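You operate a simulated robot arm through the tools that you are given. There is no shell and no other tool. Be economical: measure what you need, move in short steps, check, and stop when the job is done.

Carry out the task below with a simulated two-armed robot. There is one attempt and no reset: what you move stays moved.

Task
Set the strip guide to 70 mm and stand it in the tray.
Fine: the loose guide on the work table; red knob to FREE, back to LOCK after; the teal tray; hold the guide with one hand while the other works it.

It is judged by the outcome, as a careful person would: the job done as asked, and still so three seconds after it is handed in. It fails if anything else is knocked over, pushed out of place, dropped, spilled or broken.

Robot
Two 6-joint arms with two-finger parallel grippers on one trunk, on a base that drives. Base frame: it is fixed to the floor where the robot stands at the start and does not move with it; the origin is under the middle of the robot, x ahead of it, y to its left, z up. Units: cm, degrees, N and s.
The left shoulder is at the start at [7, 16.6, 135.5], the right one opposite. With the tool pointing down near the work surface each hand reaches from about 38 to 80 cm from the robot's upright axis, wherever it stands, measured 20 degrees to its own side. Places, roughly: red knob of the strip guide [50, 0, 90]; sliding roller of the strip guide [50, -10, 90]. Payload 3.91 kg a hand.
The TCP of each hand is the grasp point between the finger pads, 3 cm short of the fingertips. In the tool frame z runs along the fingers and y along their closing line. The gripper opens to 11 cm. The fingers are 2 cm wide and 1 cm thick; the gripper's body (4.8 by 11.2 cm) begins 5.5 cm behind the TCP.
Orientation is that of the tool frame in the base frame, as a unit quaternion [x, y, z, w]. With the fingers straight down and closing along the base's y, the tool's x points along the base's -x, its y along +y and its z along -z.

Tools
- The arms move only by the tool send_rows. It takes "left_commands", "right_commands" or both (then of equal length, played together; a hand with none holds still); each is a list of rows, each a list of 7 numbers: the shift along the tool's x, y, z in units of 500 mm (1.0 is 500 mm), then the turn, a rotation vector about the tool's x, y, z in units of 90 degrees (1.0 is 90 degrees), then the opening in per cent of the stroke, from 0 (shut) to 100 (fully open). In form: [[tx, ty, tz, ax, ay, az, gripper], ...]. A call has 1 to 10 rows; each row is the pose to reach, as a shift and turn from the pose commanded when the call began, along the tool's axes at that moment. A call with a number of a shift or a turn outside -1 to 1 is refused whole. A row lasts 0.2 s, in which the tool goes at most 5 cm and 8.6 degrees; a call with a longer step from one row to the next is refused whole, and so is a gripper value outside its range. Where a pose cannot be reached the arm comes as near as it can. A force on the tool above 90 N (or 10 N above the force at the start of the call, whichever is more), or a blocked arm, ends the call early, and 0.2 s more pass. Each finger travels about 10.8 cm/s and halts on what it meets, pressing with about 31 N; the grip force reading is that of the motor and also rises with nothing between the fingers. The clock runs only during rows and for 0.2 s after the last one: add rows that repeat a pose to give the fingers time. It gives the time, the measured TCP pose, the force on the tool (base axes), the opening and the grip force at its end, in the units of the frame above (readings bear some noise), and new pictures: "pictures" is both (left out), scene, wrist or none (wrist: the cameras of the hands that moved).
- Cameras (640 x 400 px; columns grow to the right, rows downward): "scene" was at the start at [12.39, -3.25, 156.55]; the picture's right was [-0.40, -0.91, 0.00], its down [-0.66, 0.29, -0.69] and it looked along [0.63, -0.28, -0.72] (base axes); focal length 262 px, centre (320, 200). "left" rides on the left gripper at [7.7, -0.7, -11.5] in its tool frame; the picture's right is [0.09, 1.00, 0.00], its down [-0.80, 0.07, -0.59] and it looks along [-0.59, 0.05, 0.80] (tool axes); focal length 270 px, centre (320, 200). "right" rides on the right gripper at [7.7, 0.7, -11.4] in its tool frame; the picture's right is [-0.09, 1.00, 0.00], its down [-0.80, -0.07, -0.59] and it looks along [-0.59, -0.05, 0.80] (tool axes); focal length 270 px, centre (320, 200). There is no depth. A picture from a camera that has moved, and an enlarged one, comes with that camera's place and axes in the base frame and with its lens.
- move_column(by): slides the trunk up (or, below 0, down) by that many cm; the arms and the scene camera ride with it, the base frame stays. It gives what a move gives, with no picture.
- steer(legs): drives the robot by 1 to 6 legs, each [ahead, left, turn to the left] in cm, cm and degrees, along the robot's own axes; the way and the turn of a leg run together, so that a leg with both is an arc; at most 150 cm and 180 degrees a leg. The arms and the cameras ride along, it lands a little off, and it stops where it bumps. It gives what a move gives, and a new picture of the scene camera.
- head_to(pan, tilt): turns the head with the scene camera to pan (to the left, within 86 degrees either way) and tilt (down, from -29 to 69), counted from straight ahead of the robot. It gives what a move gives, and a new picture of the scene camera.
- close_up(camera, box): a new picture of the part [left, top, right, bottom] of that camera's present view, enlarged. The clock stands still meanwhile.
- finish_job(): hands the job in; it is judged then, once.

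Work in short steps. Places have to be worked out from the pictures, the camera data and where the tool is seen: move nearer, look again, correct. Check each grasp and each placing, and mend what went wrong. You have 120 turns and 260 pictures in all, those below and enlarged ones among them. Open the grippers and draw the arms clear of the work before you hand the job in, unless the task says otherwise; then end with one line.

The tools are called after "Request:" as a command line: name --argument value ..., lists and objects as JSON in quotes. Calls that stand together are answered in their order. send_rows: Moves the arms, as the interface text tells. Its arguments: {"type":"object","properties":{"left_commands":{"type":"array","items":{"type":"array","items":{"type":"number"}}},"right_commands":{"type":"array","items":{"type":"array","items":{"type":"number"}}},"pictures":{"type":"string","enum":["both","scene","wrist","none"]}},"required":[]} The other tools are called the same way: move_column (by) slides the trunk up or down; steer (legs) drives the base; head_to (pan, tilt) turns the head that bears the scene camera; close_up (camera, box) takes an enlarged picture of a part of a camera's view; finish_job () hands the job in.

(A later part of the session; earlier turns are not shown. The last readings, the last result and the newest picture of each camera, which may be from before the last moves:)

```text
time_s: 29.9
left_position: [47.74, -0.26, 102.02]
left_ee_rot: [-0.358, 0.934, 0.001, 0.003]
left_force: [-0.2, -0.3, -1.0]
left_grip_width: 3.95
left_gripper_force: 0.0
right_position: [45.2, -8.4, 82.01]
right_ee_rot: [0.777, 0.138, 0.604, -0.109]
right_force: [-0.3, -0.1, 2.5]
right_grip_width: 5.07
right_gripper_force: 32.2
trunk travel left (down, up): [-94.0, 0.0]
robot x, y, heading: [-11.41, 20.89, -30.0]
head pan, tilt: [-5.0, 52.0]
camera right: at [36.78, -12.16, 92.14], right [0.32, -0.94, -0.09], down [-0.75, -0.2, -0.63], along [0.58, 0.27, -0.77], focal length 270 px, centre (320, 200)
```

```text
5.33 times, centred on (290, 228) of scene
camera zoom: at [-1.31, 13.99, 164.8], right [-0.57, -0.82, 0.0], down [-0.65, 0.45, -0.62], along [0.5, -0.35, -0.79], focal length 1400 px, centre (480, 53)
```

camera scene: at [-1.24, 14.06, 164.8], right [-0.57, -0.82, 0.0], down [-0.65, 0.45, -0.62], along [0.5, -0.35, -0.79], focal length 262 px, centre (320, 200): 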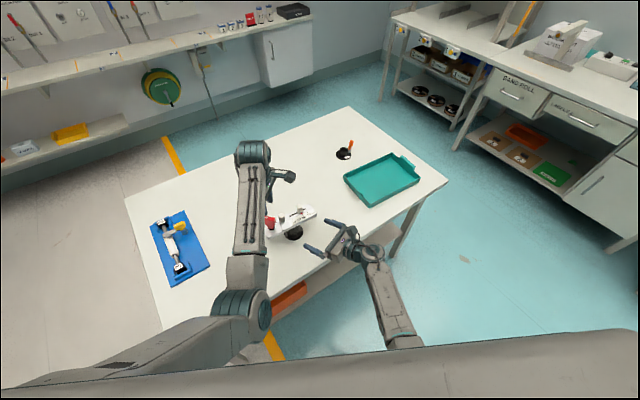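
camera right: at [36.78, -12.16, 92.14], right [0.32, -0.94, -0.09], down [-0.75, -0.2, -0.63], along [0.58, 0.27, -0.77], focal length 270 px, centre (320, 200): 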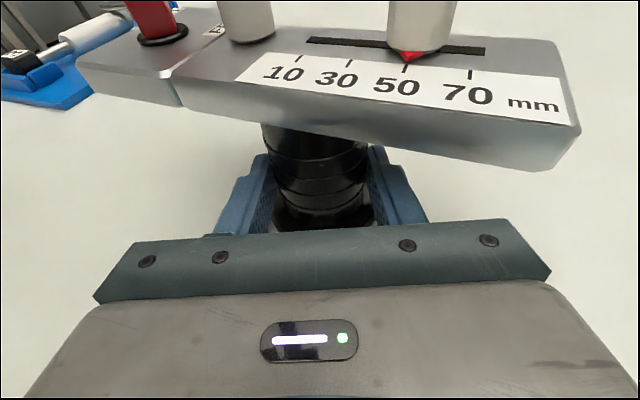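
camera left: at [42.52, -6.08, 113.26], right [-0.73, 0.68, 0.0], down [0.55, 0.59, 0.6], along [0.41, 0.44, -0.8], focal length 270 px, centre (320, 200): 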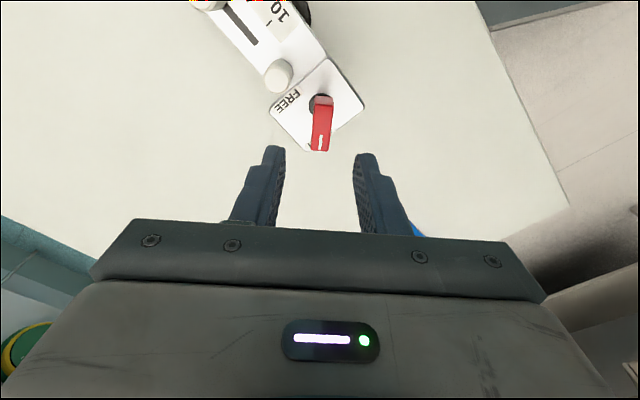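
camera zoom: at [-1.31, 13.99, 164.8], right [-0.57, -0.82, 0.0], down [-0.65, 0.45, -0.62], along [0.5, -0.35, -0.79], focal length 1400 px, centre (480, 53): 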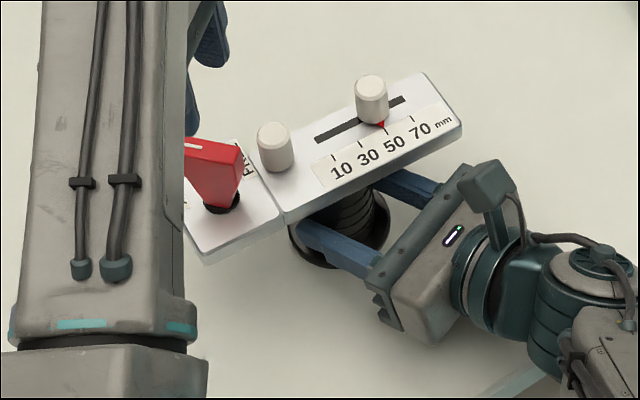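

Stem held again. Knob centre is [47.7,-0.24], directly below the left TCP, bar at about 43°, so I descend 10 cm.

Request:
send_rows --left_commands '[[0, 0, 0.04, 0, 0, 0, 36], [0, 0, 0.08, 0, 0, 0, 36], [0, 0, 0.12, 0, 0, 0, 36], [0, 0, 0.16, 0, 0, 0, 36], [0, 0, 0.199, 0, 0, 0, 36]]' --pictures "wrist"

Request:
close_up --camera "right" --box '[60, 0, 380, 200]'

```text
time_s: 31.1
left_position: [47.8, -0.34, 91.98]
left_ee_rot: [-0.358, 0.934, 0.002, 0.002]
left_force: [-0.4, 0.5, -0.8]
left_grip_width: 3.97
left_gripper_force: 0.0
right_position: [45.19, -8.39, 81.86]
right_ee_rot: [0.777, 0.137, 0.604, -0.108]
right_force: [0.8, -1.4, 3.1]
right_grip_width: 5.06
right_gripper_force: 31.4
trunk travel left (down, up): [-94.0, 0.0]
robot x, y, heading: [-11.63, 20.68, -29.5]
head pan, tilt: [-5.0, 52.0]
camera left: at [42.51, -6.11, 103.37], right [-0.73, 0.68, 0.0], down [0.55, 0.58, 0.6], along [0.41, 0.44, -0.8], focal length 270 px, centre (320, 200)
```

left: 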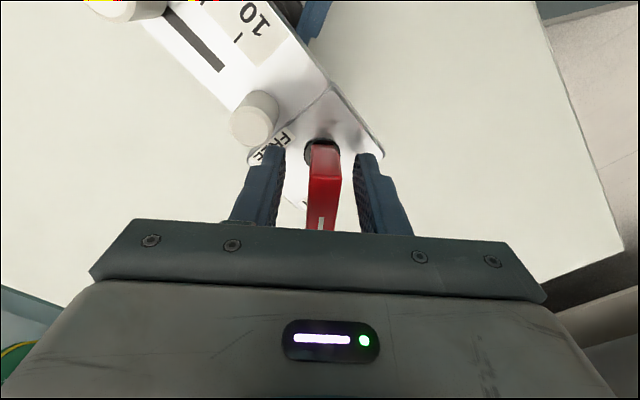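

```text
2.00 times, centred on (220, 100) of right
camera zoom: at [36.78, -12.16, 92.14], right [0.32, -0.94, -0.09], down [-0.75, -0.2, -0.63], along [0.58, 0.27, -0.77], focal length 541 px, centre (520, 400)
```

zoom: 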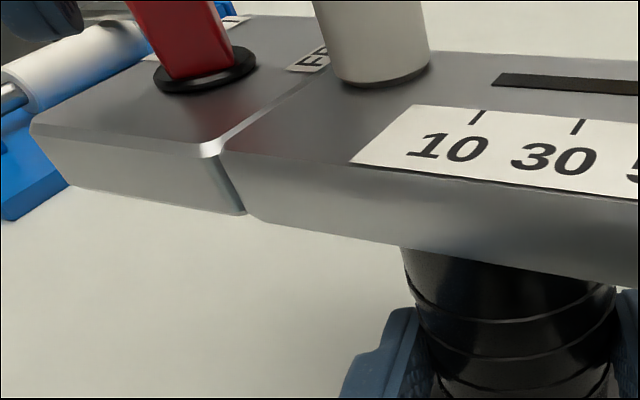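

The fingers straddle the knob centrally and clear the fixed roller. I close on it.

Request:
send_rows --left_commands '[[0, 0, 0, 0, 0, 0, 22], [0, 0, 0, 0, 0, 0, 10], [0, 0, 0, 0, 0, 0, 5], [0, 0, 0, 0, 0, 0, 5]]' --pictures "wrist"

```text
time_s: 32.1
left_position: [47.75, -0.31, 92.08]
left_ee_rot: [-0.358, 0.934, 0.002, 0.003]
left_force: [-8.6, 10.4, 3.6]
left_grip_width: 1.46
left_gripper_force: 31.1
right_position: [45.2, -8.44, 81.8]
right_ee_rot: [0.777, 0.138, 0.604, -0.109]
right_force: [7.6, -9.0, -0.6]
right_grip_width: 5.06
right_gripper_force: 31.1
trunk travel left (down, up): [-94.0, 0.0]
robot x, y, heading: [-11.55, 20.52, -29.9]
head pan, tilt: [-5.0, 52.0]
camera left: at [42.51, -6.04, 103.35], right [-0.73, 0.68, 0.0], down [0.55, 0.58, 0.6], along [0.41, 0.44, -0.8], focal length 270 px, centre (320, 200)
```

left: 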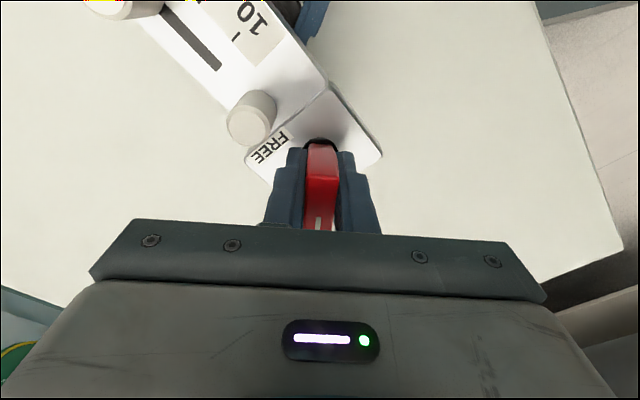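

Gripped at 1.46 cm, with about 13 N of sideways load. I ease 1.5 mm toward tool +y and turn the knob 48° clockwise toward FREE.

Request:
send_rows --left_commands '[[0, 0.003, 0, 0, 0, 0, 5], [0, 0.003, 0, 0, 0, 0.09, 5], [0, 0.003, 0, 0, 0, 0.18, 5], [0, 0.003, 0, 0, 0, 0.27, 5], [0, 0.003, 0, 0, 0, 0.36, 5], [0, 0.003, 0, 0, 0, 0.45, 5], [0, 0.003, 0, 0, 0, 0.53, 5], [0, 0.003, 0, 0, 0, 0.53, 5]]' --pictures "both"

```text
time_s: 34.0
left_position: [47.6, -0.15, 91.98]
left_ee_rot: [0.052, 0.999, 0.003, 0.001]
left_force: [-7.2, 18.9, 7.8]
left_grip_width: 1.47
left_gripper_force: 31.2
right_position: [45.33, -8.56, 81.89]
right_ee_rot: [0.777, 0.138, 0.605, -0.108]
right_force: [8.9, -17.0, 0.2]
right_grip_width: 5.06
right_gripper_force: 31.3
trunk travel left (down, up): [-94.0, 0.0]
robot x, y, heading: [-11.91, 21.01, -30.3]
head pan, tilt: [-5.0, 52.0]
camera scene: at [-1.31, 14.08, 164.81], right [-0.57, -0.82, 0.0], down [-0.65, 0.45, -0.62], along [0.5, -0.35, -0.79], focal length 262 px, centre (320, 200)
camera left: at [39.99, -0.14, 103.43], right [0.01, 1.0, 0.01], down [0.8, -0.02, 0.6], along [0.6, 0.0, -0.8], focal length 270 px, centre (320, 200)
```

scene: 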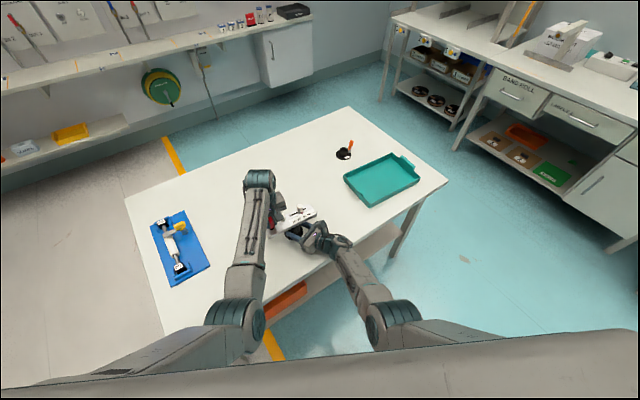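
left: 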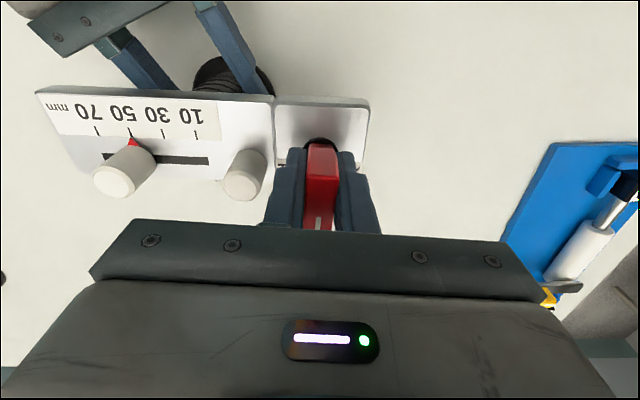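

The knob is turning and the guide stays put. There is about 20 N pushing my hand toward +y, so I ease 2.5 mm that way before continuing.

Request:
send_rows --left_commands '[[0.002, 0.0045, 0, 0, 0, 0, 5], [0.002, 0.0045, 0, 0, 0, 0, 5]]' --pictures "none"

```text
time_s: 34.5
left_position: [47.54, -0.03, 91.95]
left_ee_rot: [0.051, 0.999, 0.001, 0.003]
left_force: [-0.5, 8.6, 0.9]
left_grip_width: 1.47
left_gripper_force: 31.3
right_position: [45.19, -8.35, 81.81]
right_ee_rot: [0.777, 0.137, 0.605, -0.108]
right_force: [0.6, -10.5, 6.2]
right_grip_width: 5.08
right_gripper_force: 30.8
trunk travel left (down, up): [-94.0, 0.0]
robot x, y, heading: [-11.77, 20.5, -29.8]
head pan, tilt: [-5.0, 52.0]
```

Easing helps. I turn the remaining ~42° with a further 1.5 mm relief.

Request:
send_rows --left_commands '[[0, 0.003, 0, 0, 0, 0.08, 5], [0, 0.003, 0, 0, 0, 0.16, 5], [0, 0.003, 0, 0, 0, 0.24, 5], [0, 0.003, 0, 0, 0, 0.32, 5], [0, 0.003, 0, 0, 0, 0.4, 5], [0, 0.003, 0, 0, 0, 0.47, 5], [0, 0.003, 0, 0, 0, 0.47, 5]]' --pictures "wrist"

Request:
close_up --camera "scene" --box '[240, 190, 336, 250]'

```text
time_s: 36.1
left_position: [47.57, 0.27, 92.09]
left_ee_rot: [0.408, 0.913, 0.003, 0.001]
left_force: [4.3, 2.7, -1.6]
left_grip_width: 1.44
left_gripper_force: 30.8
right_position: [45.23, -8.46, 81.8]
right_ee_rot: [0.777, 0.138, 0.605, -0.109]
right_force: [-4.4, -1.2, 7.9]
right_grip_width: 5.07
right_gripper_force: 31.2
trunk travel left (down, up): [-94.0, 0.0]
robot x, y, heading: [-11.87, 20.45, -30.1]
head pan, tilt: [-5.0, 52.0]
camera left: at [41.96, 5.34, 103.47], right [0.68, 0.73, 0.01], down [0.58, -0.55, 0.6], along [0.44, -0.4, -0.8], focal length 270 px, centre (320, 200)
```

left: 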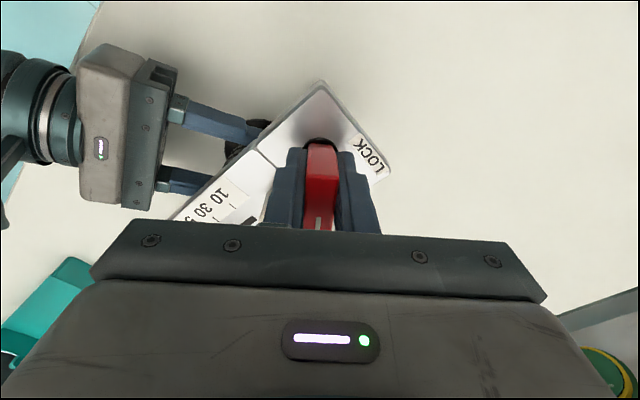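

```text
6.67 times, centred on (288, 220) of scene
camera zoom: at [-1.34, 14.07, 164.81], right [-0.57, -0.82, 0.0], down [-0.65, 0.45, -0.62], along [0.51, -0.35, -0.79], focal length 1750 px, centre (533, 67)
```

zoom: 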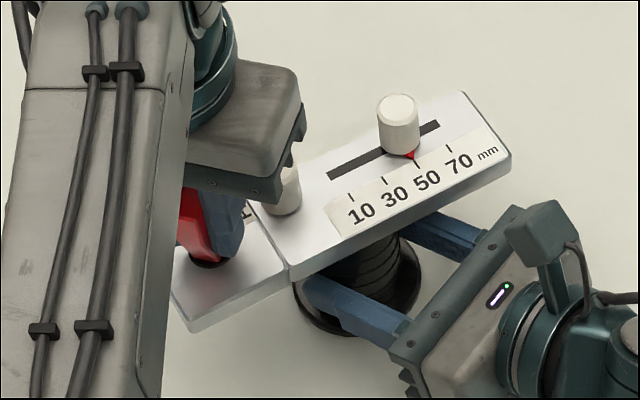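

The knob is turned about 90°. I release it and lift to look.

Request:
send_rows --left_commands '[[0, 0, 0, 0, 0, 0, 20], [0, 0, 0, 0, 0, 0, 36], [0, 0, 0, 0, 0, 0, 36], [0, 0, -0.05, 0, 0, 0, 36], [0, 0, -0.1, 0, 0, 0, 36], [0, 0, -0.15, 0, 0, 0, 36], [0, 0, -0.2, 0, 0, 0, 36]]' --pictures "wrist"

Request:
close_up --camera "left" --box '[180, 20, 420, 170]'

Request:
close_up --camera "right" --box '[200, 0, 600, 250]'

```text
time_s: 37.8
left_position: [47.5, 0.03, 102.06]
left_ee_rot: [0.407, 0.913, 0.003, 0.002]
left_force: [-0.5, 0.2, -0.1]
left_grip_width: 3.96
left_gripper_force: 0.0
right_position: [45.17, -8.45, 81.78]
right_ee_rot: [0.777, 0.138, 0.604, -0.109]
right_force: [0.0, -1.5, 0.5]
right_grip_width: 5.05
right_gripper_force: 31.3
trunk travel left (down, up): [-94.0, 0.0]
robot x, y, heading: [-11.5, 20.68, -29.8]
head pan, tilt: [-5.0, 52.0]
camera left: at [41.83, 5.14, 113.47], right [0.68, 0.73, 0.01], down [0.58, -0.55, 0.59], along [0.44, -0.4, -0.8], focal length 270 px, centre (320, 200)
```

left: 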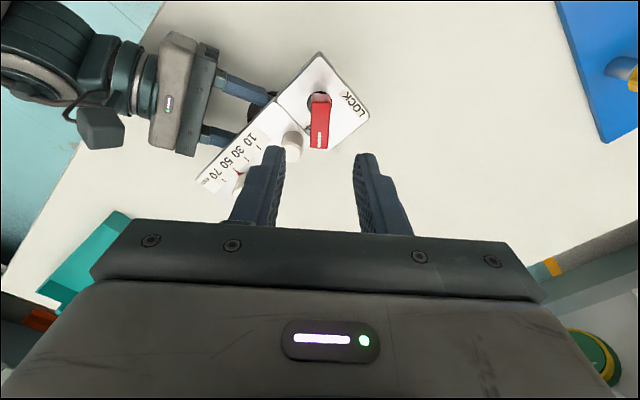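

```text
2.67 times, centred on (300, 95) of left
camera zoom: at [41.83, 5.14, 113.47], right [0.68, 0.73, 0.01], down [0.58, -0.55, 0.59], along [0.44, -0.4, -0.8], focal length 721 px, centre (373, 480)
```

zoom: 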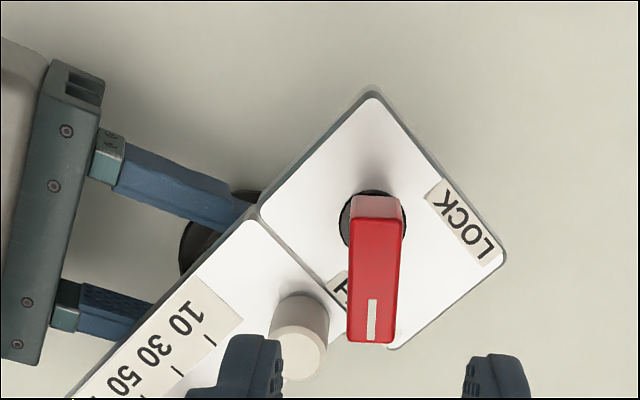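

```text
1.60 times, centred on (400, 125) of right
camera zoom: at [36.79, -12.19, 92.11], right [0.32, -0.94, -0.09], down [-0.75, -0.2, -0.63], along [0.58, 0.27, -0.77], focal length 432 px, centre (192, 320)
```

zoom: 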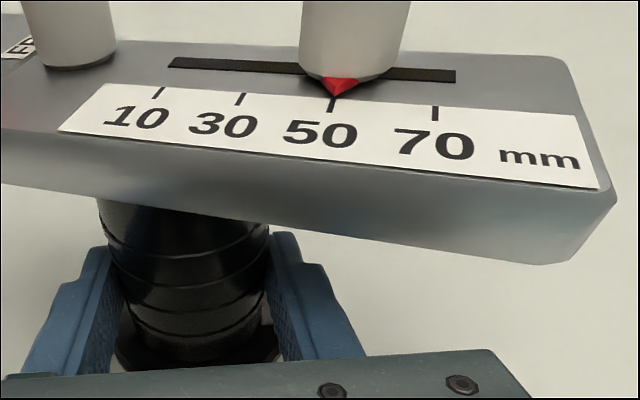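

The knob points to FREE and the guide is still. Next I bring the left hand above the sliding roller (about [47.9,-11.5], top z≈91.5), closing along the slot.

Request:
send_rows --left_commands '[[-0.029, -0.025, 0, 0, 0, -0.082, 45], [-0.058, -0.049, 0, 0, 0, -0.163, 45], [-0.088, -0.074, 0, 0, 0, -0.245, 45], [-0.117, -0.098, 0, 0, 0, -0.327, 45], [-0.146, -0.123, 0, 0, 0, -0.408, 45], [-0.175, -0.147, 0, 0, 0, -0.49, 45]]' --pictures "wrist"

Request:
close_up --camera "left" --box '[200, 40, 440, 190]'

```text
time_s: 39.1
left_position: [48.56, -10.5, 101.61]
left_ee_rot: [0.03, 1.0, 0.008, 0.005]
left_force: [-0.2, 0.5, 0.1]
left_grip_width: 4.96
left_gripper_force: 0.0
right_position: [45.17, -8.41, 81.82]
right_ee_rot: [0.776, 0.137, 0.606, -0.109]
right_force: [0.6, 0.0, 2.6]
right_grip_width: 5.06
right_gripper_force: 30.9
trunk travel left (down, up): [-94.0, 0.0]
robot x, y, heading: [-11.48, 20.58, -29.9]
head pan, tilt: [-5.0, 52.0]
camera left: at [40.84, -10.9, 113.07], right [-0.03, 1.0, 0.01], down [0.8, 0.01, 0.6], along [0.6, 0.03, -0.8], focal length 270 px, centre (320, 200)
```

left: 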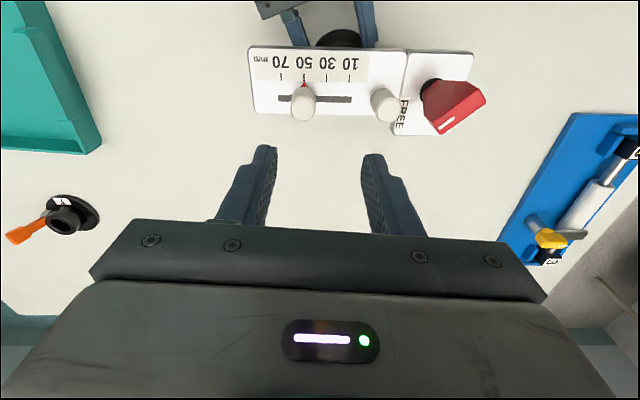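

```text
2.67 times, centred on (320, 115) of left
camera zoom: at [40.84, -10.9, 113.07], right [-0.03, 1.0, 0.01], down [0.8, 0.01, 0.6], along [0.6, 0.03, -0.8], focal length 721 px, centre (320, 427)
```

zoom: 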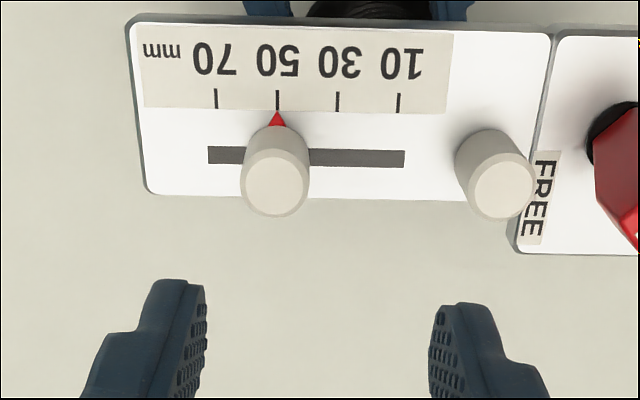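

The picture shows the pointer exactly at 50, roller at [48.0,-11.7] and the slot along y. I centre over the roller and descend.

Request:
send_rows --left_commands '[[0.012, -0.028, 0.02, 0, 0, -0.038, 45], [0.012, -0.028, 0.06, 0, 0, -0.038, 45], [0.012, -0.028, 0.1, 0, 0, -0.038, 45], [0.012, -0.028, 0.14, 0, 0, -0.038, 45], [0.012, -0.028, 0.18, 0, 0, -0.038, 45], [0.012, -0.028, 0.202, 0, 0, -0.038, 45], [0.012, -0.028, 0.202, 0, 0, -0.038, 45]]' --pictures "wrist"

Request:
close_up --camera "right" --box '[200, 0, 600, 250]'

```text
time_s: 40.8
left_position: [47.21, -12.7, 91.92]
left_ee_rot: [0.005, 1.0, 0.003, 0.002]
left_force: [-0.5, 0.1, 0.5]
left_grip_width: 4.95
left_gripper_force: 0.1
right_position: [45.2, -8.4, 81.73]
right_ee_rot: [0.777, 0.138, 0.605, -0.109]
right_force: [-0.2, -0.1, 1.7]
right_grip_width: 5.05
right_gripper_force: 31.3
trunk travel left (down, up): [-94.0, 0.0]
robot x, y, heading: [-11.46, 20.73, -29.9]
head pan, tilt: [-5.0, 52.0]
camera left: at [39.48, -13.39, 103.27], right [-0.08, 1.0, 0.0], down [0.8, 0.06, 0.6], along [0.6, 0.05, -0.8], focal length 270 px, centre (320, 200)
```

left: 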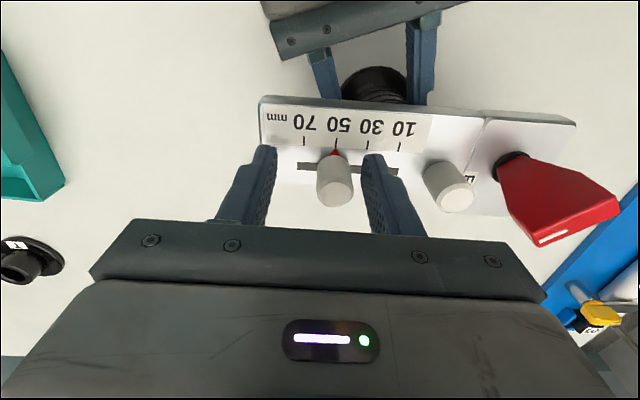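

```text
1.60 times, centred on (400, 125) of right
camera zoom: at [36.77, -12.16, 92.12], right [0.32, -0.94, -0.09], down [-0.75, -0.2, -0.63], along [0.58, 0.27, -0.77], focal length 432 px, centre (192, 320)
```

zoom: 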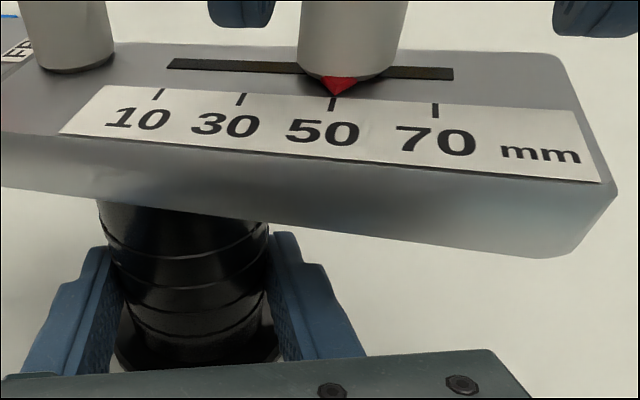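

I over-corrected a little (the earlier reading lagged). I shift to [48.0,-11.7,91.5] and close gently on the roller.

Request:
send_rows --left_commands '[[-0.008, 0.01, 0, 0, 0, 0, 45], [-0.016, 0.02, 0.008, 0, 0, 0, 45], [-0.016, 0.02, 0.008, 0, 0, 0, 45]]' --pictures "wrist"

```text
time_s: 41.5
left_position: [48.14, -11.68, 91.54]
left_ee_rot: [0.004, 1.0, 0.002, 0.003]
left_force: [-0.7, -0.1, -0.2]
left_grip_width: 4.94
left_gripper_force: 0.0
right_position: [45.25, -8.38, 81.79]
right_ee_rot: [0.777, 0.137, 0.605, -0.108]
right_force: [0.8, -0.4, 1.3]
right_grip_width: 5.04
right_gripper_force: 31.5
trunk travel left (down, up): [-94.0, 0.0]
robot x, y, heading: [-11.98, 21.0, -30.2]
head pan, tilt: [-5.0, 52.0]
camera left: at [40.43, -12.39, 102.93], right [-0.08, 1.0, 0.0], down [0.8, 0.06, 0.6], along [0.6, 0.05, -0.8], focal length 270 px, centre (320, 200)
```

left: 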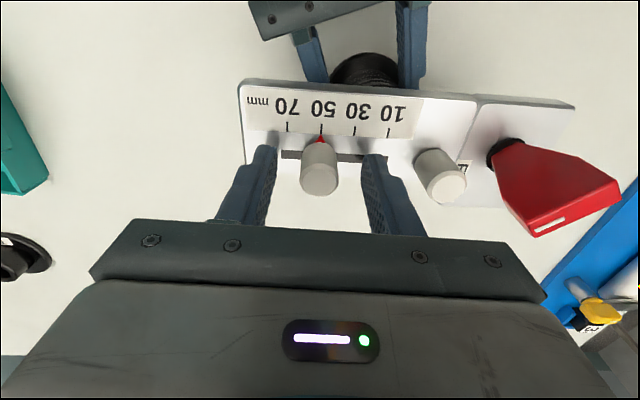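

Centred on the roller. I close on it.

Request:
send_rows --left_commands '[[0, 0, 0, 0, 0, 0, 32], [0, 0, 0, 0, 0, 0, 22], [0, 0, 0, 0, 0, 0, 15], [0, 0, 0, 0, 0, 0, 15]]' --pictures "wrist"

```text
time_s: 42.5
left_position: [48.07, -11.7, 91.55]
left_ee_rot: [0.005, 1.0, 0.002, 0.003]
left_force: [1.3, 0.0, -0.2]
left_grip_width: 2.07
left_gripper_force: 30.3
right_position: [45.22, -8.42, 81.8]
right_ee_rot: [0.777, 0.137, 0.604, -0.108]
right_force: [-1.7, -0.1, 2.9]
right_grip_width: 5.04
right_gripper_force: 31.4
trunk travel left (down, up): [-94.0, 0.0]
robot x, y, heading: [-11.46, 20.53, -29.8]
head pan, tilt: [-5.0, 52.0]
camera left: at [40.44, -12.39, 102.94], right [-0.08, 1.0, 0.0], down [0.8, 0.06, 0.6], along [0.6, 0.05, -0.8], focal length 270 px, centre (320, 200)
```

left: 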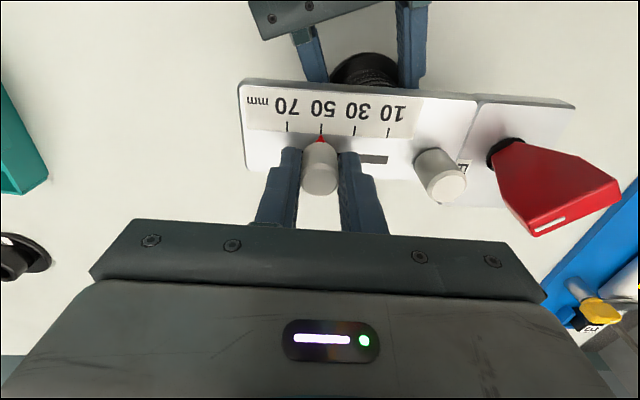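

Gripped (2.07 cm). I slide it 20 mm toward 70 in small steps.

Request:
send_rows --left_commands '[[0, -0.01, 0, 0, 0, 0, 15], [0, -0.02, 0, 0, 0, 0, 15], [0, -0.03, 0, 0, 0, 0, 15], [0, -0.04, 0, 0, 0, 0, 15], [0, -0.04, 0, 0, 0, 0, 15]]' --pictures "wrist"

Request:
close_up --camera "right" --box '[300, 0, 620, 200]'

Request:
close_up --camera "left" --box '[240, 80, 400, 180]'

```text
time_s: 43.8
left_position: [48.04, -13.63, 91.51]
left_ee_rot: [0.006, 1.0, 0.002, 0.004]
left_force: [5.9, 0.7, 7.3]
left_grip_width: 2.08
left_gripper_force: 31.3
right_position: [45.14, -8.47, 81.88]
right_ee_rot: [0.777, 0.138, 0.604, -0.109]
right_force: [-3.2, -4.6, 1.7]
right_grip_width: 5.06
right_gripper_force: 31.2
trunk travel left (down, up): [-94.0, 0.0]
robot x, y, heading: [-11.41, 20.84, -29.8]
head pan, tilt: [-5.0, 52.0]
camera left: at [40.41, -14.35, 102.9], right [-0.08, 1.0, 0.0], down [0.8, 0.06, 0.6], along [0.6, 0.05, -0.8], focal length 270 px, centre (320, 200)
```

left: 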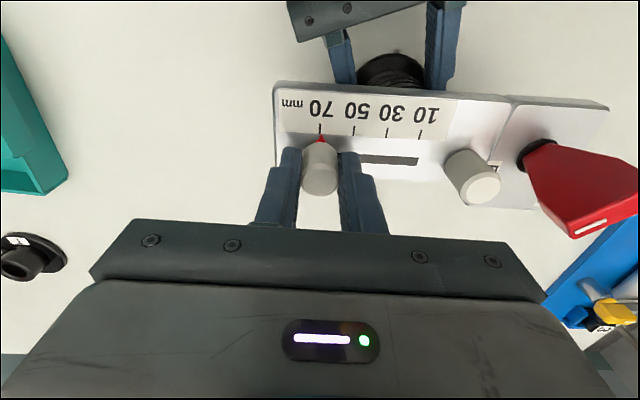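

```text
2.00 times, centred on (460, 100) of right
camera zoom: at [36.74, -12.16, 92.14], right [0.32, -0.94, -0.09], down [-0.75, -0.2, -0.63], along [0.58, 0.27, -0.77], focal length 541 px, centre (40, 400)
```

zoom: 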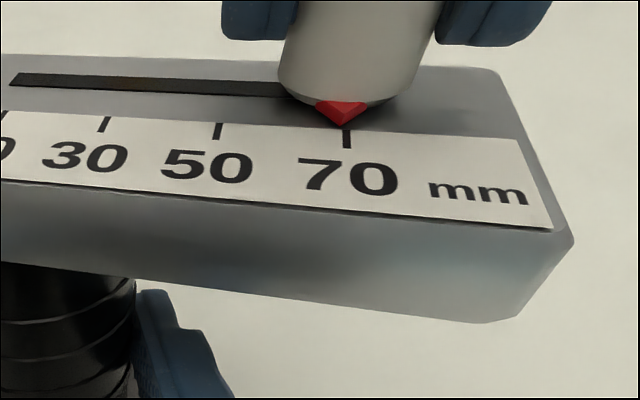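

```text
4.00 times, centred on (320, 130) of left
camera zoom: at [40.41, -14.35, 102.9], right [-0.08, 1.0, 0.0], down [0.8, 0.06, 0.6], along [0.6, 0.05, -0.8], focal length 1081 px, centre (320, 480)
```

zoom: 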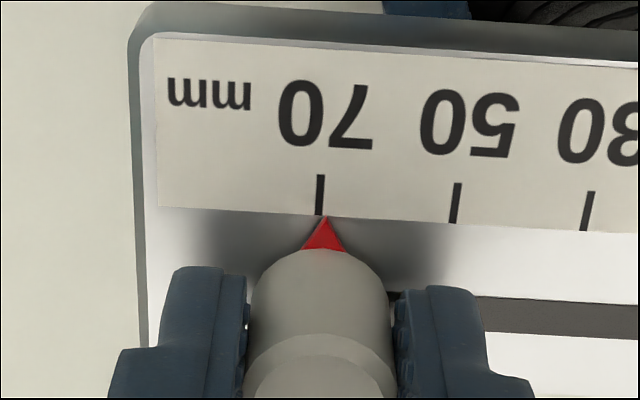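

Both views put the pointer about 1 mm short of 70, so I nudge 1 mm further.

Request:
send_rows --left_commands '[[0, -0.002, 0, 0, 0, 0, 15], [0, -0.002, 0, 0, 0, 0, 15]]' --pictures "none"

Request:
close_up --camera "right" --box '[380, 20, 540, 120]'

Request:
close_up --camera "left" --box '[280, 100, 376, 160]'

```text
time_s: 44.4
left_position: [48.15, -13.7, 91.55]
left_ee_rot: [0.005, 1.0, 0.002, 0.003]
left_force: [7.7, 0.9, 10.9]
left_grip_width: 2.09
left_gripper_force: 31.3
right_position: [45.21, -8.28, 81.91]
right_ee_rot: [0.777, 0.138, 0.604, -0.109]
right_force: [-4.0, -4.6, 0.4]
right_grip_width: 5.06
right_gripper_force: 31.1
trunk travel left (down, up): [-94.0, 0.0]
robot x, y, heading: [-12.1, 21.02, -29.8]
head pan, tilt: [-5.0, 52.0]
```

```text
4.00 times, centred on (460, 70) of right
camera zoom: at [36.72, -12.15, 92.14], right [0.32, -0.94, -0.09], down [-0.75, -0.2, -0.63], along [0.58, 0.27, -0.77], focal length 1081 px, centre (-240, 720)
```

zoom: 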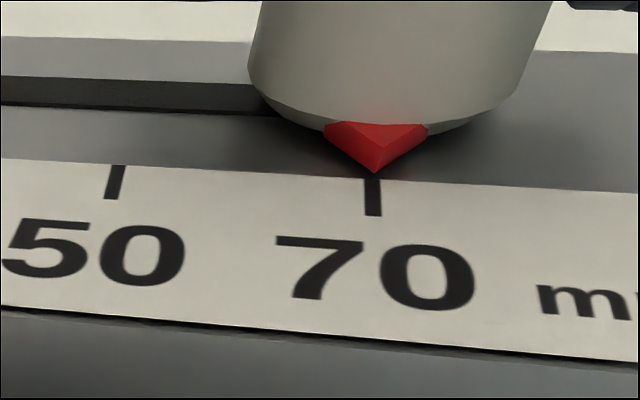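

```text
6.67 times, centred on (328, 130) of left
camera zoom: at [40.4, -14.44, 102.9], right [-0.08, 1.0, 0.0], down [0.8, 0.06, 0.6], along [0.6, 0.05, -0.8], focal length 1802 px, centre (267, 667)
```

zoom: 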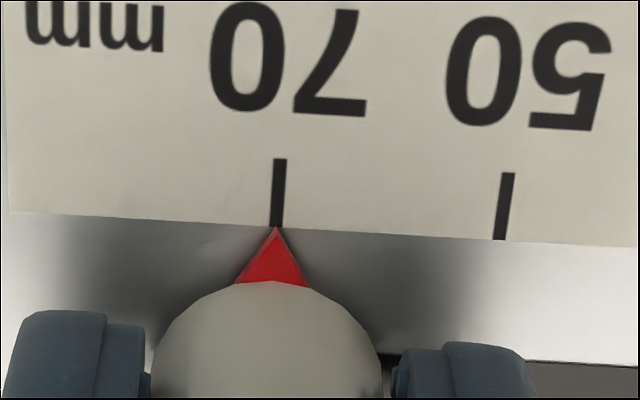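

The pointer is now on 70 in both views. I release the roller and lift.

Request:
send_rows --left_commands '[[0, 0, 0, 0, 0, 0, 25], [0, 0, 0, 0, 0, 0, 40], [0, 0, 0, 0, 0, 0, 40], [0, 0, -0.05, 0, 0, 0, 40], [0, 0, -0.1, 0, 0, 0, 40], [0, 0, -0.15, 0, 0, 0, 40], [0, 0, -0.21, 0, 0, 0, 40]]' --pictures "wrist"

Request:
close_up --camera "right" --box '[380, 20, 540, 120]'

```text
time_s: 46.0
left_position: [48.47, -13.18, 101.75]
left_ee_rot: [0.001, 1.0, 0.006, 0.005]
left_force: [0.4, 0.1, 0.1]
left_grip_width: 4.38
left_gripper_force: 0.0
right_position: [45.18, -8.41, 81.89]
right_ee_rot: [0.777, 0.137, 0.605, -0.108]
right_force: [0.2, 1.4, 1.9]
right_grip_width: 5.04
right_gripper_force: 30.1
trunk travel left (down, up): [-94.0, 0.0]
robot x, y, heading: [-11.7, 20.79, -30.0]
head pan, tilt: [-5.0, 52.0]
camera left: at [40.74, -14.12, 113.11], right [-0.09, 1.0, 0.01], down [0.8, 0.06, 0.6], along [0.6, 0.06, -0.8], focal length 270 px, centre (320, 200)
```

left: 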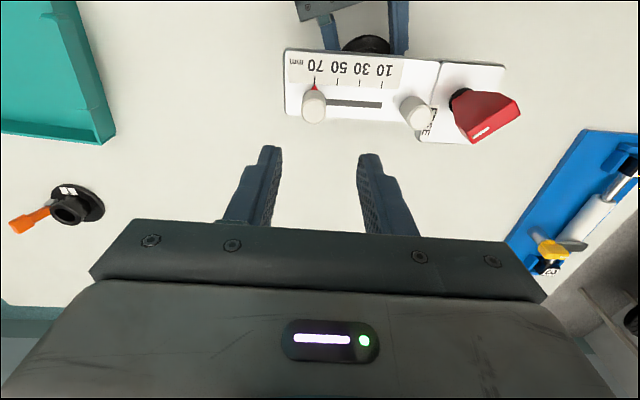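

```text
4.00 times, centred on (460, 70) of right
camera zoom: at [36.78, -12.13, 92.13], right [0.32, -0.94, -0.09], down [-0.75, -0.2, -0.63], along [0.58, 0.27, -0.77], focal length 1081 px, centre (-240, 720)
```

zoom: 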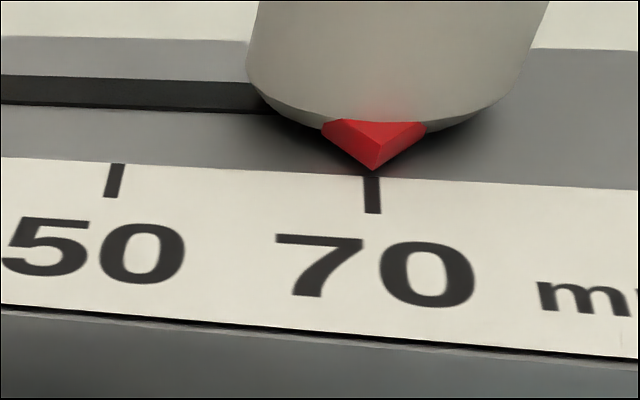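

Set at 70. Now the left hand returns over the knob, yawed to match the FREE position.

Request:
send_rows --left_commands '[[0.003, 0.044, 0, 0, 0, 0.089, 38], [0.007, 0.088, 0, 0, 0, 0.178, 38], [0.01, 0.132, 0, 0, 0, 0.268, 38], [0.013, 0.176, 0, 0, 0, 0.357, 38], [0.017, 0.22, 0, 0, 0, 0.446, 38], [0.02, 0.266, 0, 0, 0, 0.535, 38], [0.02, 0.266, 0, 0, 0, 0.535, 38]]' --pictures "wrist"

Request:
close_up --camera "left" --box '[240, 60, 400, 160]'

```text
time_s: 47.5
left_position: [47.18, -0.43, 102.06]
left_ee_rot: [0.414, 0.91, 0.002, 0.001]
left_force: [0.6, 0.0, 0.5]
left_grip_width: 4.16
left_gripper_force: 0.1
right_position: [45.13, -8.4, 81.88]
right_ee_rot: [0.777, 0.138, 0.604, -0.109]
right_force: [-0.7, 0.7, 2.0]
right_grip_width: 5.01
right_gripper_force: 31.1
trunk travel left (down, up): [-94.0, 0.0]
robot x, y, heading: [-12.09, 21.08, -29.9]
head pan, tilt: [-5.0, 52.0]
camera left: at [41.58, 4.79, 113.5], right [0.69, 0.72, 0.0], down [0.58, -0.56, 0.59], along [0.43, -0.41, -0.8], focal length 270 px, centre (320, 200)
```

left: 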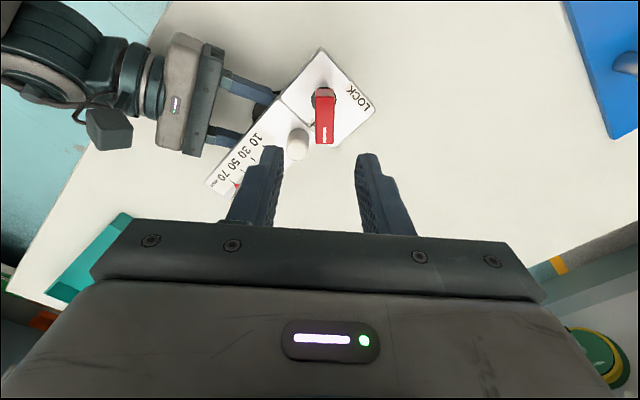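

```text
4.00 times, centred on (320, 110) of left
camera zoom: at [41.58, 4.79, 113.5], right [0.69, 0.72, 0.0], down [0.58, -0.56, 0.59], along [0.43, -0.41, -0.8], focal length 1081 px, centre (320, 560)
```

zoom: 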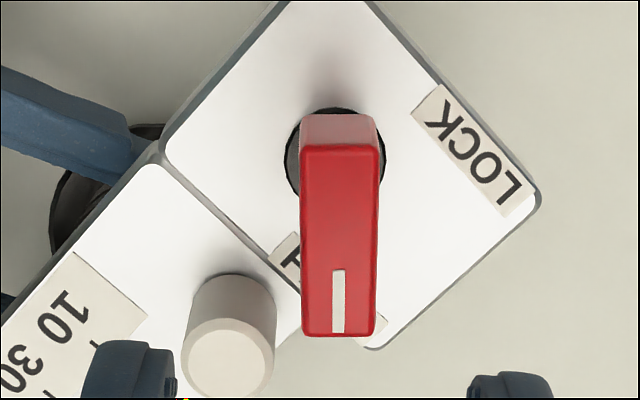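

The knob is about 4 mm off toward tool +y relative to where I released it. I correct that and descend.

Request:
send_rows --left_commands '[[0, 0.008, 0.01, 0, 0, 0, 38], [0, 0.008, 0.05, 0, 0, 0, 38], [0, 0.008, 0.1, 0, 0, 0, 38], [0, 0.008, 0.15, 0, 0, 0, 38], [0, 0.008, 0.2, 0, 0, 0, 38], [0, 0.008, 0.2, 0, 0, 0, 38]]' --pictures "wrist"

```text
time_s: 49.0
left_position: [47.38, -0.13, 91.84]
left_ee_rot: [0.412, 0.911, 0.004, 0.001]
left_force: [0.1, -0.5, 0.3]
left_grip_width: 4.22
left_gripper_force: 0.0
right_position: [45.26, -8.39, 81.95]
right_ee_rot: [0.777, 0.138, 0.604, -0.109]
right_force: [0.1, 0.9, 2.4]
right_grip_width: 5.04
right_gripper_force: 30.9
trunk travel left (down, up): [-94.0, 0.0]
robot x, y, heading: [-11.9, 20.76, -29.7]
head pan, tilt: [-5.0, 52.0]
camera left: at [41.85, 5.08, 103.25], right [0.69, 0.72, 0.01], down [0.58, -0.56, 0.59], along [0.43, -0.41, -0.8], focal length 270 px, centre (320, 200)
```

left: 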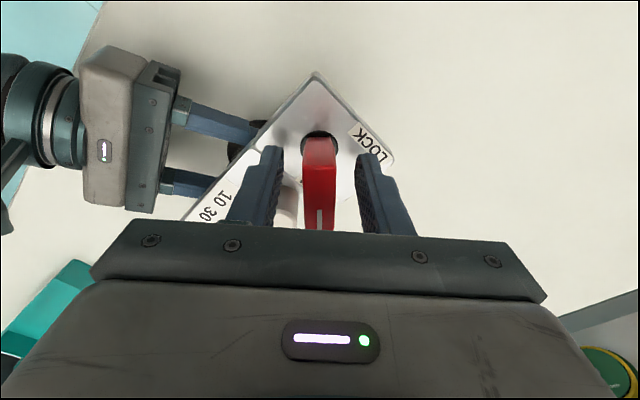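

Straddling well; I close on the knob.

Request:
send_rows --left_commands '[[0, 0, 0, 0, 0, 0, 22], [0, 0, 0, 0, 0, 0, 10], [0, 0, 0, 0, 0, 0, 5], [0, 0, 0, 0, 0, 0, 5]]' --pictures "wrist"

```text
time_s: 50.0
left_position: [47.48, -0.08, 91.98]
left_ee_rot: [0.413, 0.911, 0.002, 0.002]
left_force: [-3.4, -1.5, 0.8]
left_grip_width: 1.54
left_gripper_force: 30.9
right_position: [45.18, -8.42, 81.88]
right_ee_rot: [0.777, 0.137, 0.605, -0.109]
right_force: [1.9, 1.5, -0.5]
right_grip_width: 5.04
right_gripper_force: 31.1
trunk travel left (down, up): [-94.0, 0.0]
robot x, y, heading: [-11.64, 20.71, -30.0]
head pan, tilt: [-5.0, 52.0]
camera left: at [41.86, 5.06, 103.26], right [0.69, 0.72, 0.01], down [0.58, -0.56, 0.59], along [0.43, -0.41, -0.8], focal length 270 px, centre (320, 200)
```

left: 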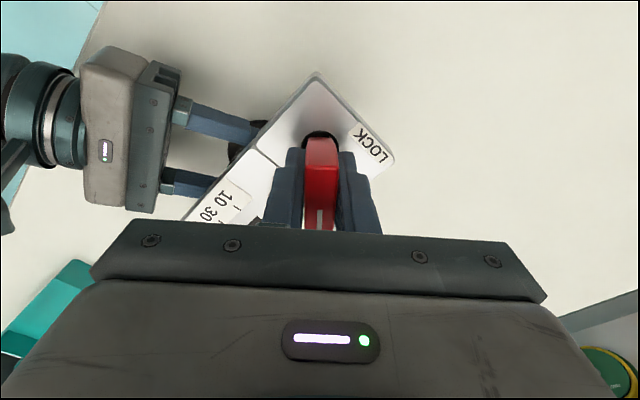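

Low load. I turn it 46° counter-clockwise.

Request:
send_rows --left_commands '[[0, 0, 0, 0, 0, -0.085, 5], [0, 0, 0, 0, 0, -0.17, 5], [0, 0, 0, 0, 0, -0.255, 5], [0, 0, 0, 0, 0, -0.34, 5], [0, 0, 0, 0, 0, -0.425, 5], [0, 0, 0, 0, 0, -0.51, 5], [0, 0, 0, 0, 0, -0.51, 5]]' --pictures "none"

```text
time_s: 51.5
left_position: [47.53, -0.11, 91.92]
left_ee_rot: [0.025, 1.0, 0.004, 0.002]
left_force: [-5.5, 3.7, -3.5]
left_grip_width: 1.46
left_gripper_force: 31.4
right_position: [45.3, -8.44, 81.82]
right_ee_rot: [0.778, 0.137, 0.604, -0.108]
right_force: [6.0, -3.9, 5.0]
right_grip_width: 5.04
right_gripper_force: 31.2
trunk travel left (down, up): [-94.0, 0.0]
robot x, y, heading: [-11.46, 20.56, -30.0]
head pan, tilt: [-5.0, 52.0]
```

Smooth. I turn the rest to LOCK.

Request:
send_rows --left_commands '[[0.002, 0.001, 0, 0, 0, -0.085, 5], [0.002, 0.001, 0, 0, 0, -0.17, 5], [0.002, 0.001, 0, 0, 0, -0.255, 5], [0.002, 0.001, 0, 0, 0, -0.34, 5], [0.002, 0.001, 0, 0, 0, -0.425, 5], [0.002, 0.001, 0, 0, 0, -0.52, 5], [0.002, 0.001, 0, 0, 0, -0.52, 5]]' --pictures "wrist"

```text
time_s: 53.1
left_position: [47.37, 0.02, 92.02]
left_ee_rot: [-0.374, 0.927, 0.002, 0.003]
left_force: [-4.8, 4.2, -6.2]
left_grip_width: 1.46
left_gripper_force: 31.0
right_position: [45.24, -8.39, 81.81]
right_ee_rot: [0.777, 0.137, 0.605, -0.108]
right_force: [5.0, -3.5, 9.9]
right_grip_width: 5.04
right_gripper_force: 31.0
trunk travel left (down, up): [-94.0, 0.0]
robot x, y, heading: [-11.9, 20.66, -29.6]
head pan, tilt: [-5.0, 52.0]
camera left: at [42.35, -5.93, 103.34], right [-0.76, 0.65, 0.0], down [0.52, 0.6, 0.6], along [0.39, 0.45, -0.8], focal length 270 px, centre (320, 200)
```

left: 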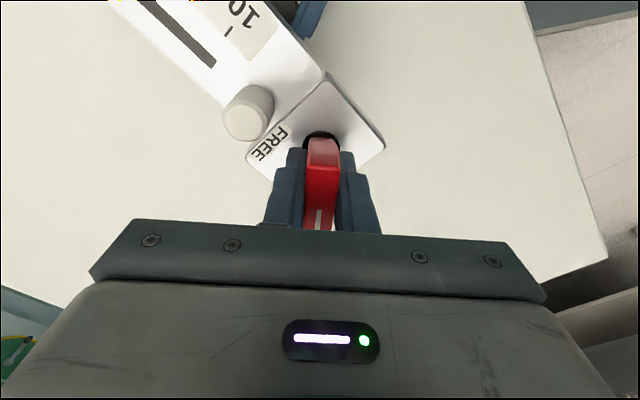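

The hand is at 134°, i.e. the knob is back at LOCK. I release, lift, and verify.

Request:
send_rows --left_commands '[[0, 0, 0, 0, 0, 0, 20], [0, 0, 0, 0, 0, 0, 36], [0, 0, 0, 0, 0, 0, 36], [0, 0, -0.05, 0, 0, 0, 36], [0, 0, -0.1, 0, 0, 0, 36], [0, 0, -0.15, 0, 0, 0, 36], [0, 0, -0.2, 0, 0, 0, 36]]' --pictures "wrist"

Request:
close_up --camera "left" --box '[240, 60, 400, 160]'

Request:
close_up --camera "right" --box '[380, 20, 540, 120]'

```text
time_s: 54.8
left_position: [47.24, 0.01, 102.11]
left_ee_rot: [-0.375, 0.927, 0.001, 0.003]
left_force: [-0.1, 0.4, -0.9]
left_grip_width: 3.94
left_gripper_force: 0.0
right_position: [45.2, -8.34, 81.78]
right_ee_rot: [0.777, 0.137, 0.605, -0.109]
right_force: [-1.4, -0.3, -0.2]
right_grip_width: 5.03
right_gripper_force: 30.1
trunk travel left (down, up): [-94.0, 0.0]
robot x, y, heading: [-11.77, 20.97, -29.8]
head pan, tilt: [-5.0, 52.0]
camera left: at [42.24, -5.97, 113.5], right [-0.75, 0.66, 0.0], down [0.52, 0.6, 0.6], along [0.39, 0.45, -0.8], focal length 270 px, centre (320, 200)
```

left: 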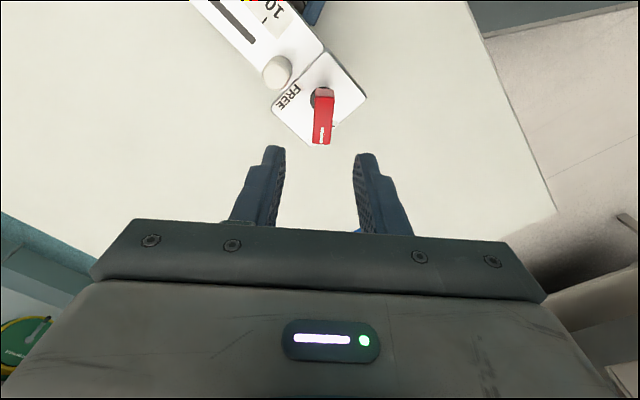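

```text
4.00 times, centred on (320, 110) of left
camera zoom: at [42.24, -5.97, 113.5], right [-0.75, 0.66, 0.0], down [0.52, 0.6, 0.6], along [0.39, 0.45, -0.8], focal length 1081 px, centre (320, 560)
```

zoom: 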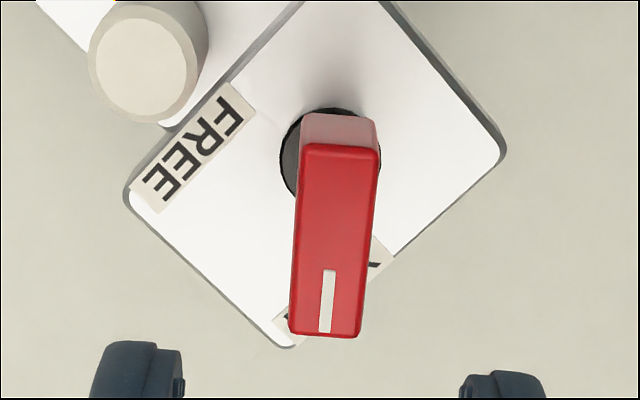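

```text
4.00 times, centred on (460, 70) of right
camera zoom: at [36.75, -12.14, 92.08], right [0.32, -0.94, -0.09], down [-0.75, -0.2, -0.63], along [0.58, 0.27, -0.77], focal length 1081 px, centre (-240, 720)
```

zoom: 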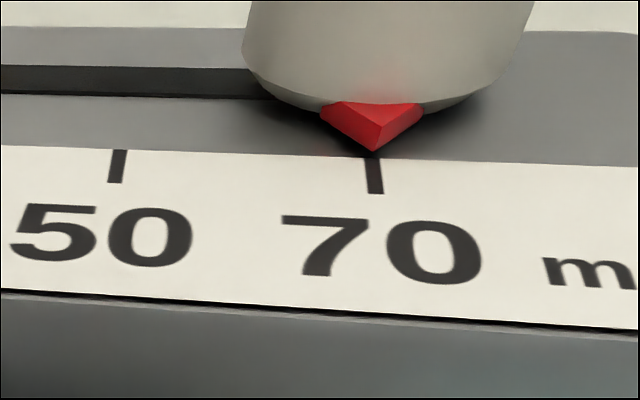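

Slider still at 70. By the plate edges, the guide slipped about 6° in the grip and the knob sits about 4° short of its original LOCK angle, so I regrip and turn it a bit further.

Request:
send_rows --left_commands '[[0.004, 0.005, 0.05, 0, 0, 0, 36], [0.004, 0.005, 0.1, 0, 0, 0, 36], [0.004, 0.005, 0.15, 0, 0, 0, 36], [0.004, 0.005, 0.2, 0, 0, 0, 36], [0.004, 0.005, 0.2, 0, 0, 0, 36], [0.004, 0.005, 0.2, 0, 0, 0, 20], [0.004, 0.005, 0.2, 0, 0, 0, 10], [0.004, 0.005, 0.2, 0, 0, 0, 5], [0.004, 0.005, 0.2, 0, 0, 0, 5]]' --pictures "none"

Request:
send_rows --left_commands '[[0, 0, 0, 0, 0, -0.04, 5], [0, 0, 0, 0, 0, -0.08, 5], [0, 0, 0, 0, 0, -0.1, 5], [0, 0, 0, 0, 0, -0.1, 5]]' --pictures "none"

```text
time_s: 56.8
left_position: [47.04, -0.17, 92.06]
left_ee_rot: [-0.374, 0.928, 0.002, 0.004]
left_force: [-5.1, 3.3, 0.8]
left_grip_width: 1.47
left_gripper_force: 31.3
right_position: [45.23, -8.5, 81.8]
right_ee_rot: [0.777, 0.137, 0.605, -0.109]
right_force: [5.3, -2.6, -0.9]
right_grip_width: 5.01
right_gripper_force: 30.9
trunk travel left (down, up): [-94.0, 0.0]
robot x, y, heading: [-11.76, 20.7, -30.1]
head pan, tilt: [-5.0, 52.0]
```

```text
time_s: 57.8
left_position: [47.06, -0.01, 92.02]
left_ee_rot: [-0.446, 0.895, 0.001, 0.004]
left_force: [-9.0, 6.2, 6.2]
left_grip_width: 1.47
left_gripper_force: 31.2
right_position: [45.22, -8.46, 81.84]
right_ee_rot: [0.777, 0.137, 0.605, -0.108]
right_force: [7.9, -6.5, -2.6]
right_grip_width: 5.02
right_gripper_force: 31.0
trunk travel left (down, up): [-94.0, 0.0]
robot x, y, heading: [-11.7, 20.38, -29.9]
head pan, tilt: [-5.0, 52.0]
```

Turned 9° further. I release, lift, and re-measure.

Request:
send_rows --left_commands '[[0, 0, 0, 0, 0, 0, 20], [0, 0, 0, 0, 0, 0, 36], [0, 0, 0, 0, 0, 0, 36], [0, 0, -0.05, 0, 0, 0, 36], [0, 0, -0.1, 0, 0, 0, 36], [0, 0, -0.15, 0, 0, 0, 36], [0, 0, -0.2, 0, 0, 0, 36]]' --pictures "none"

Request:
close_up --camera "left" --box '[240, 60, 400, 160]'

Request:
close_up --camera "right" --box '[0, 0, 640, 400]'

```text
time_s: 59.4
left_position: [47.16, -0.31, 102.02]
left_ee_rot: [-0.446, 0.895, 0.001, 0.004]
left_force: [-0.6, 0.4, 0.3]
left_grip_width: 3.97
left_gripper_force: 0.0
right_position: [45.32, -8.29, 81.8]
right_ee_rot: [0.777, 0.137, 0.605, -0.109]
right_force: [-1.0, 0.2, 0.6]
right_grip_width: 4.98
right_gripper_force: 30.6
trunk travel left (down, up): [-94.0, 0.0]
robot x, y, heading: [-11.78, 20.87, -29.9]
head pan, tilt: [-5.0, 52.0]
```

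```text
4.00 times, centred on (320, 110) of left
camera zoom: at [43.07, -6.89, 113.39], right [-0.85, 0.53, 0.0], down [0.42, 0.68, 0.6], along [0.32, 0.51, -0.8], focal length 1081 px, centre (320, 560)
```

zoom: 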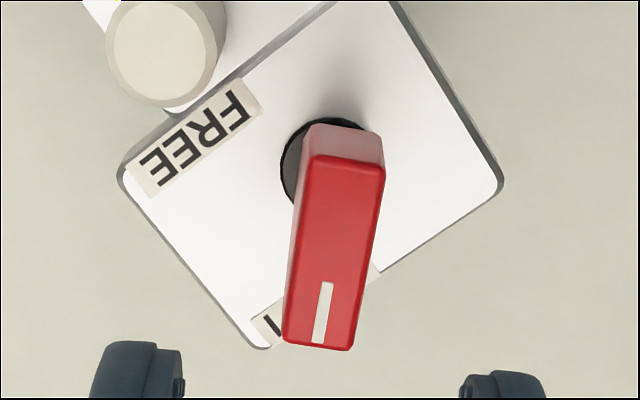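

```text
1.00 times, centred on (320, 200) of right
camera zoom: at [36.79, -12.16, 92.1], right [0.32, -0.94, -0.09], down [-0.75, -0.2, -0.63], along [0.58, 0.27, -0.77], focal length 270 px, centre (320, 200)
```

zoom: 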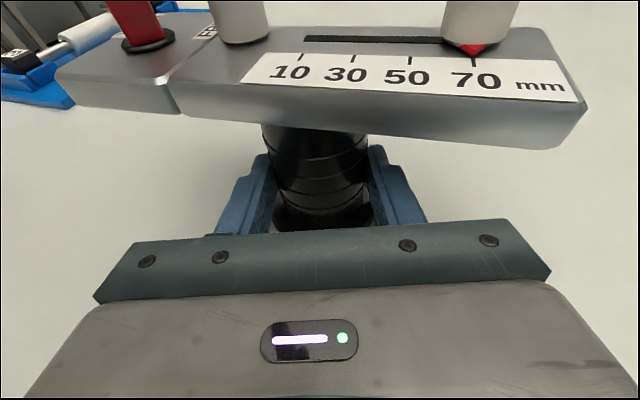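

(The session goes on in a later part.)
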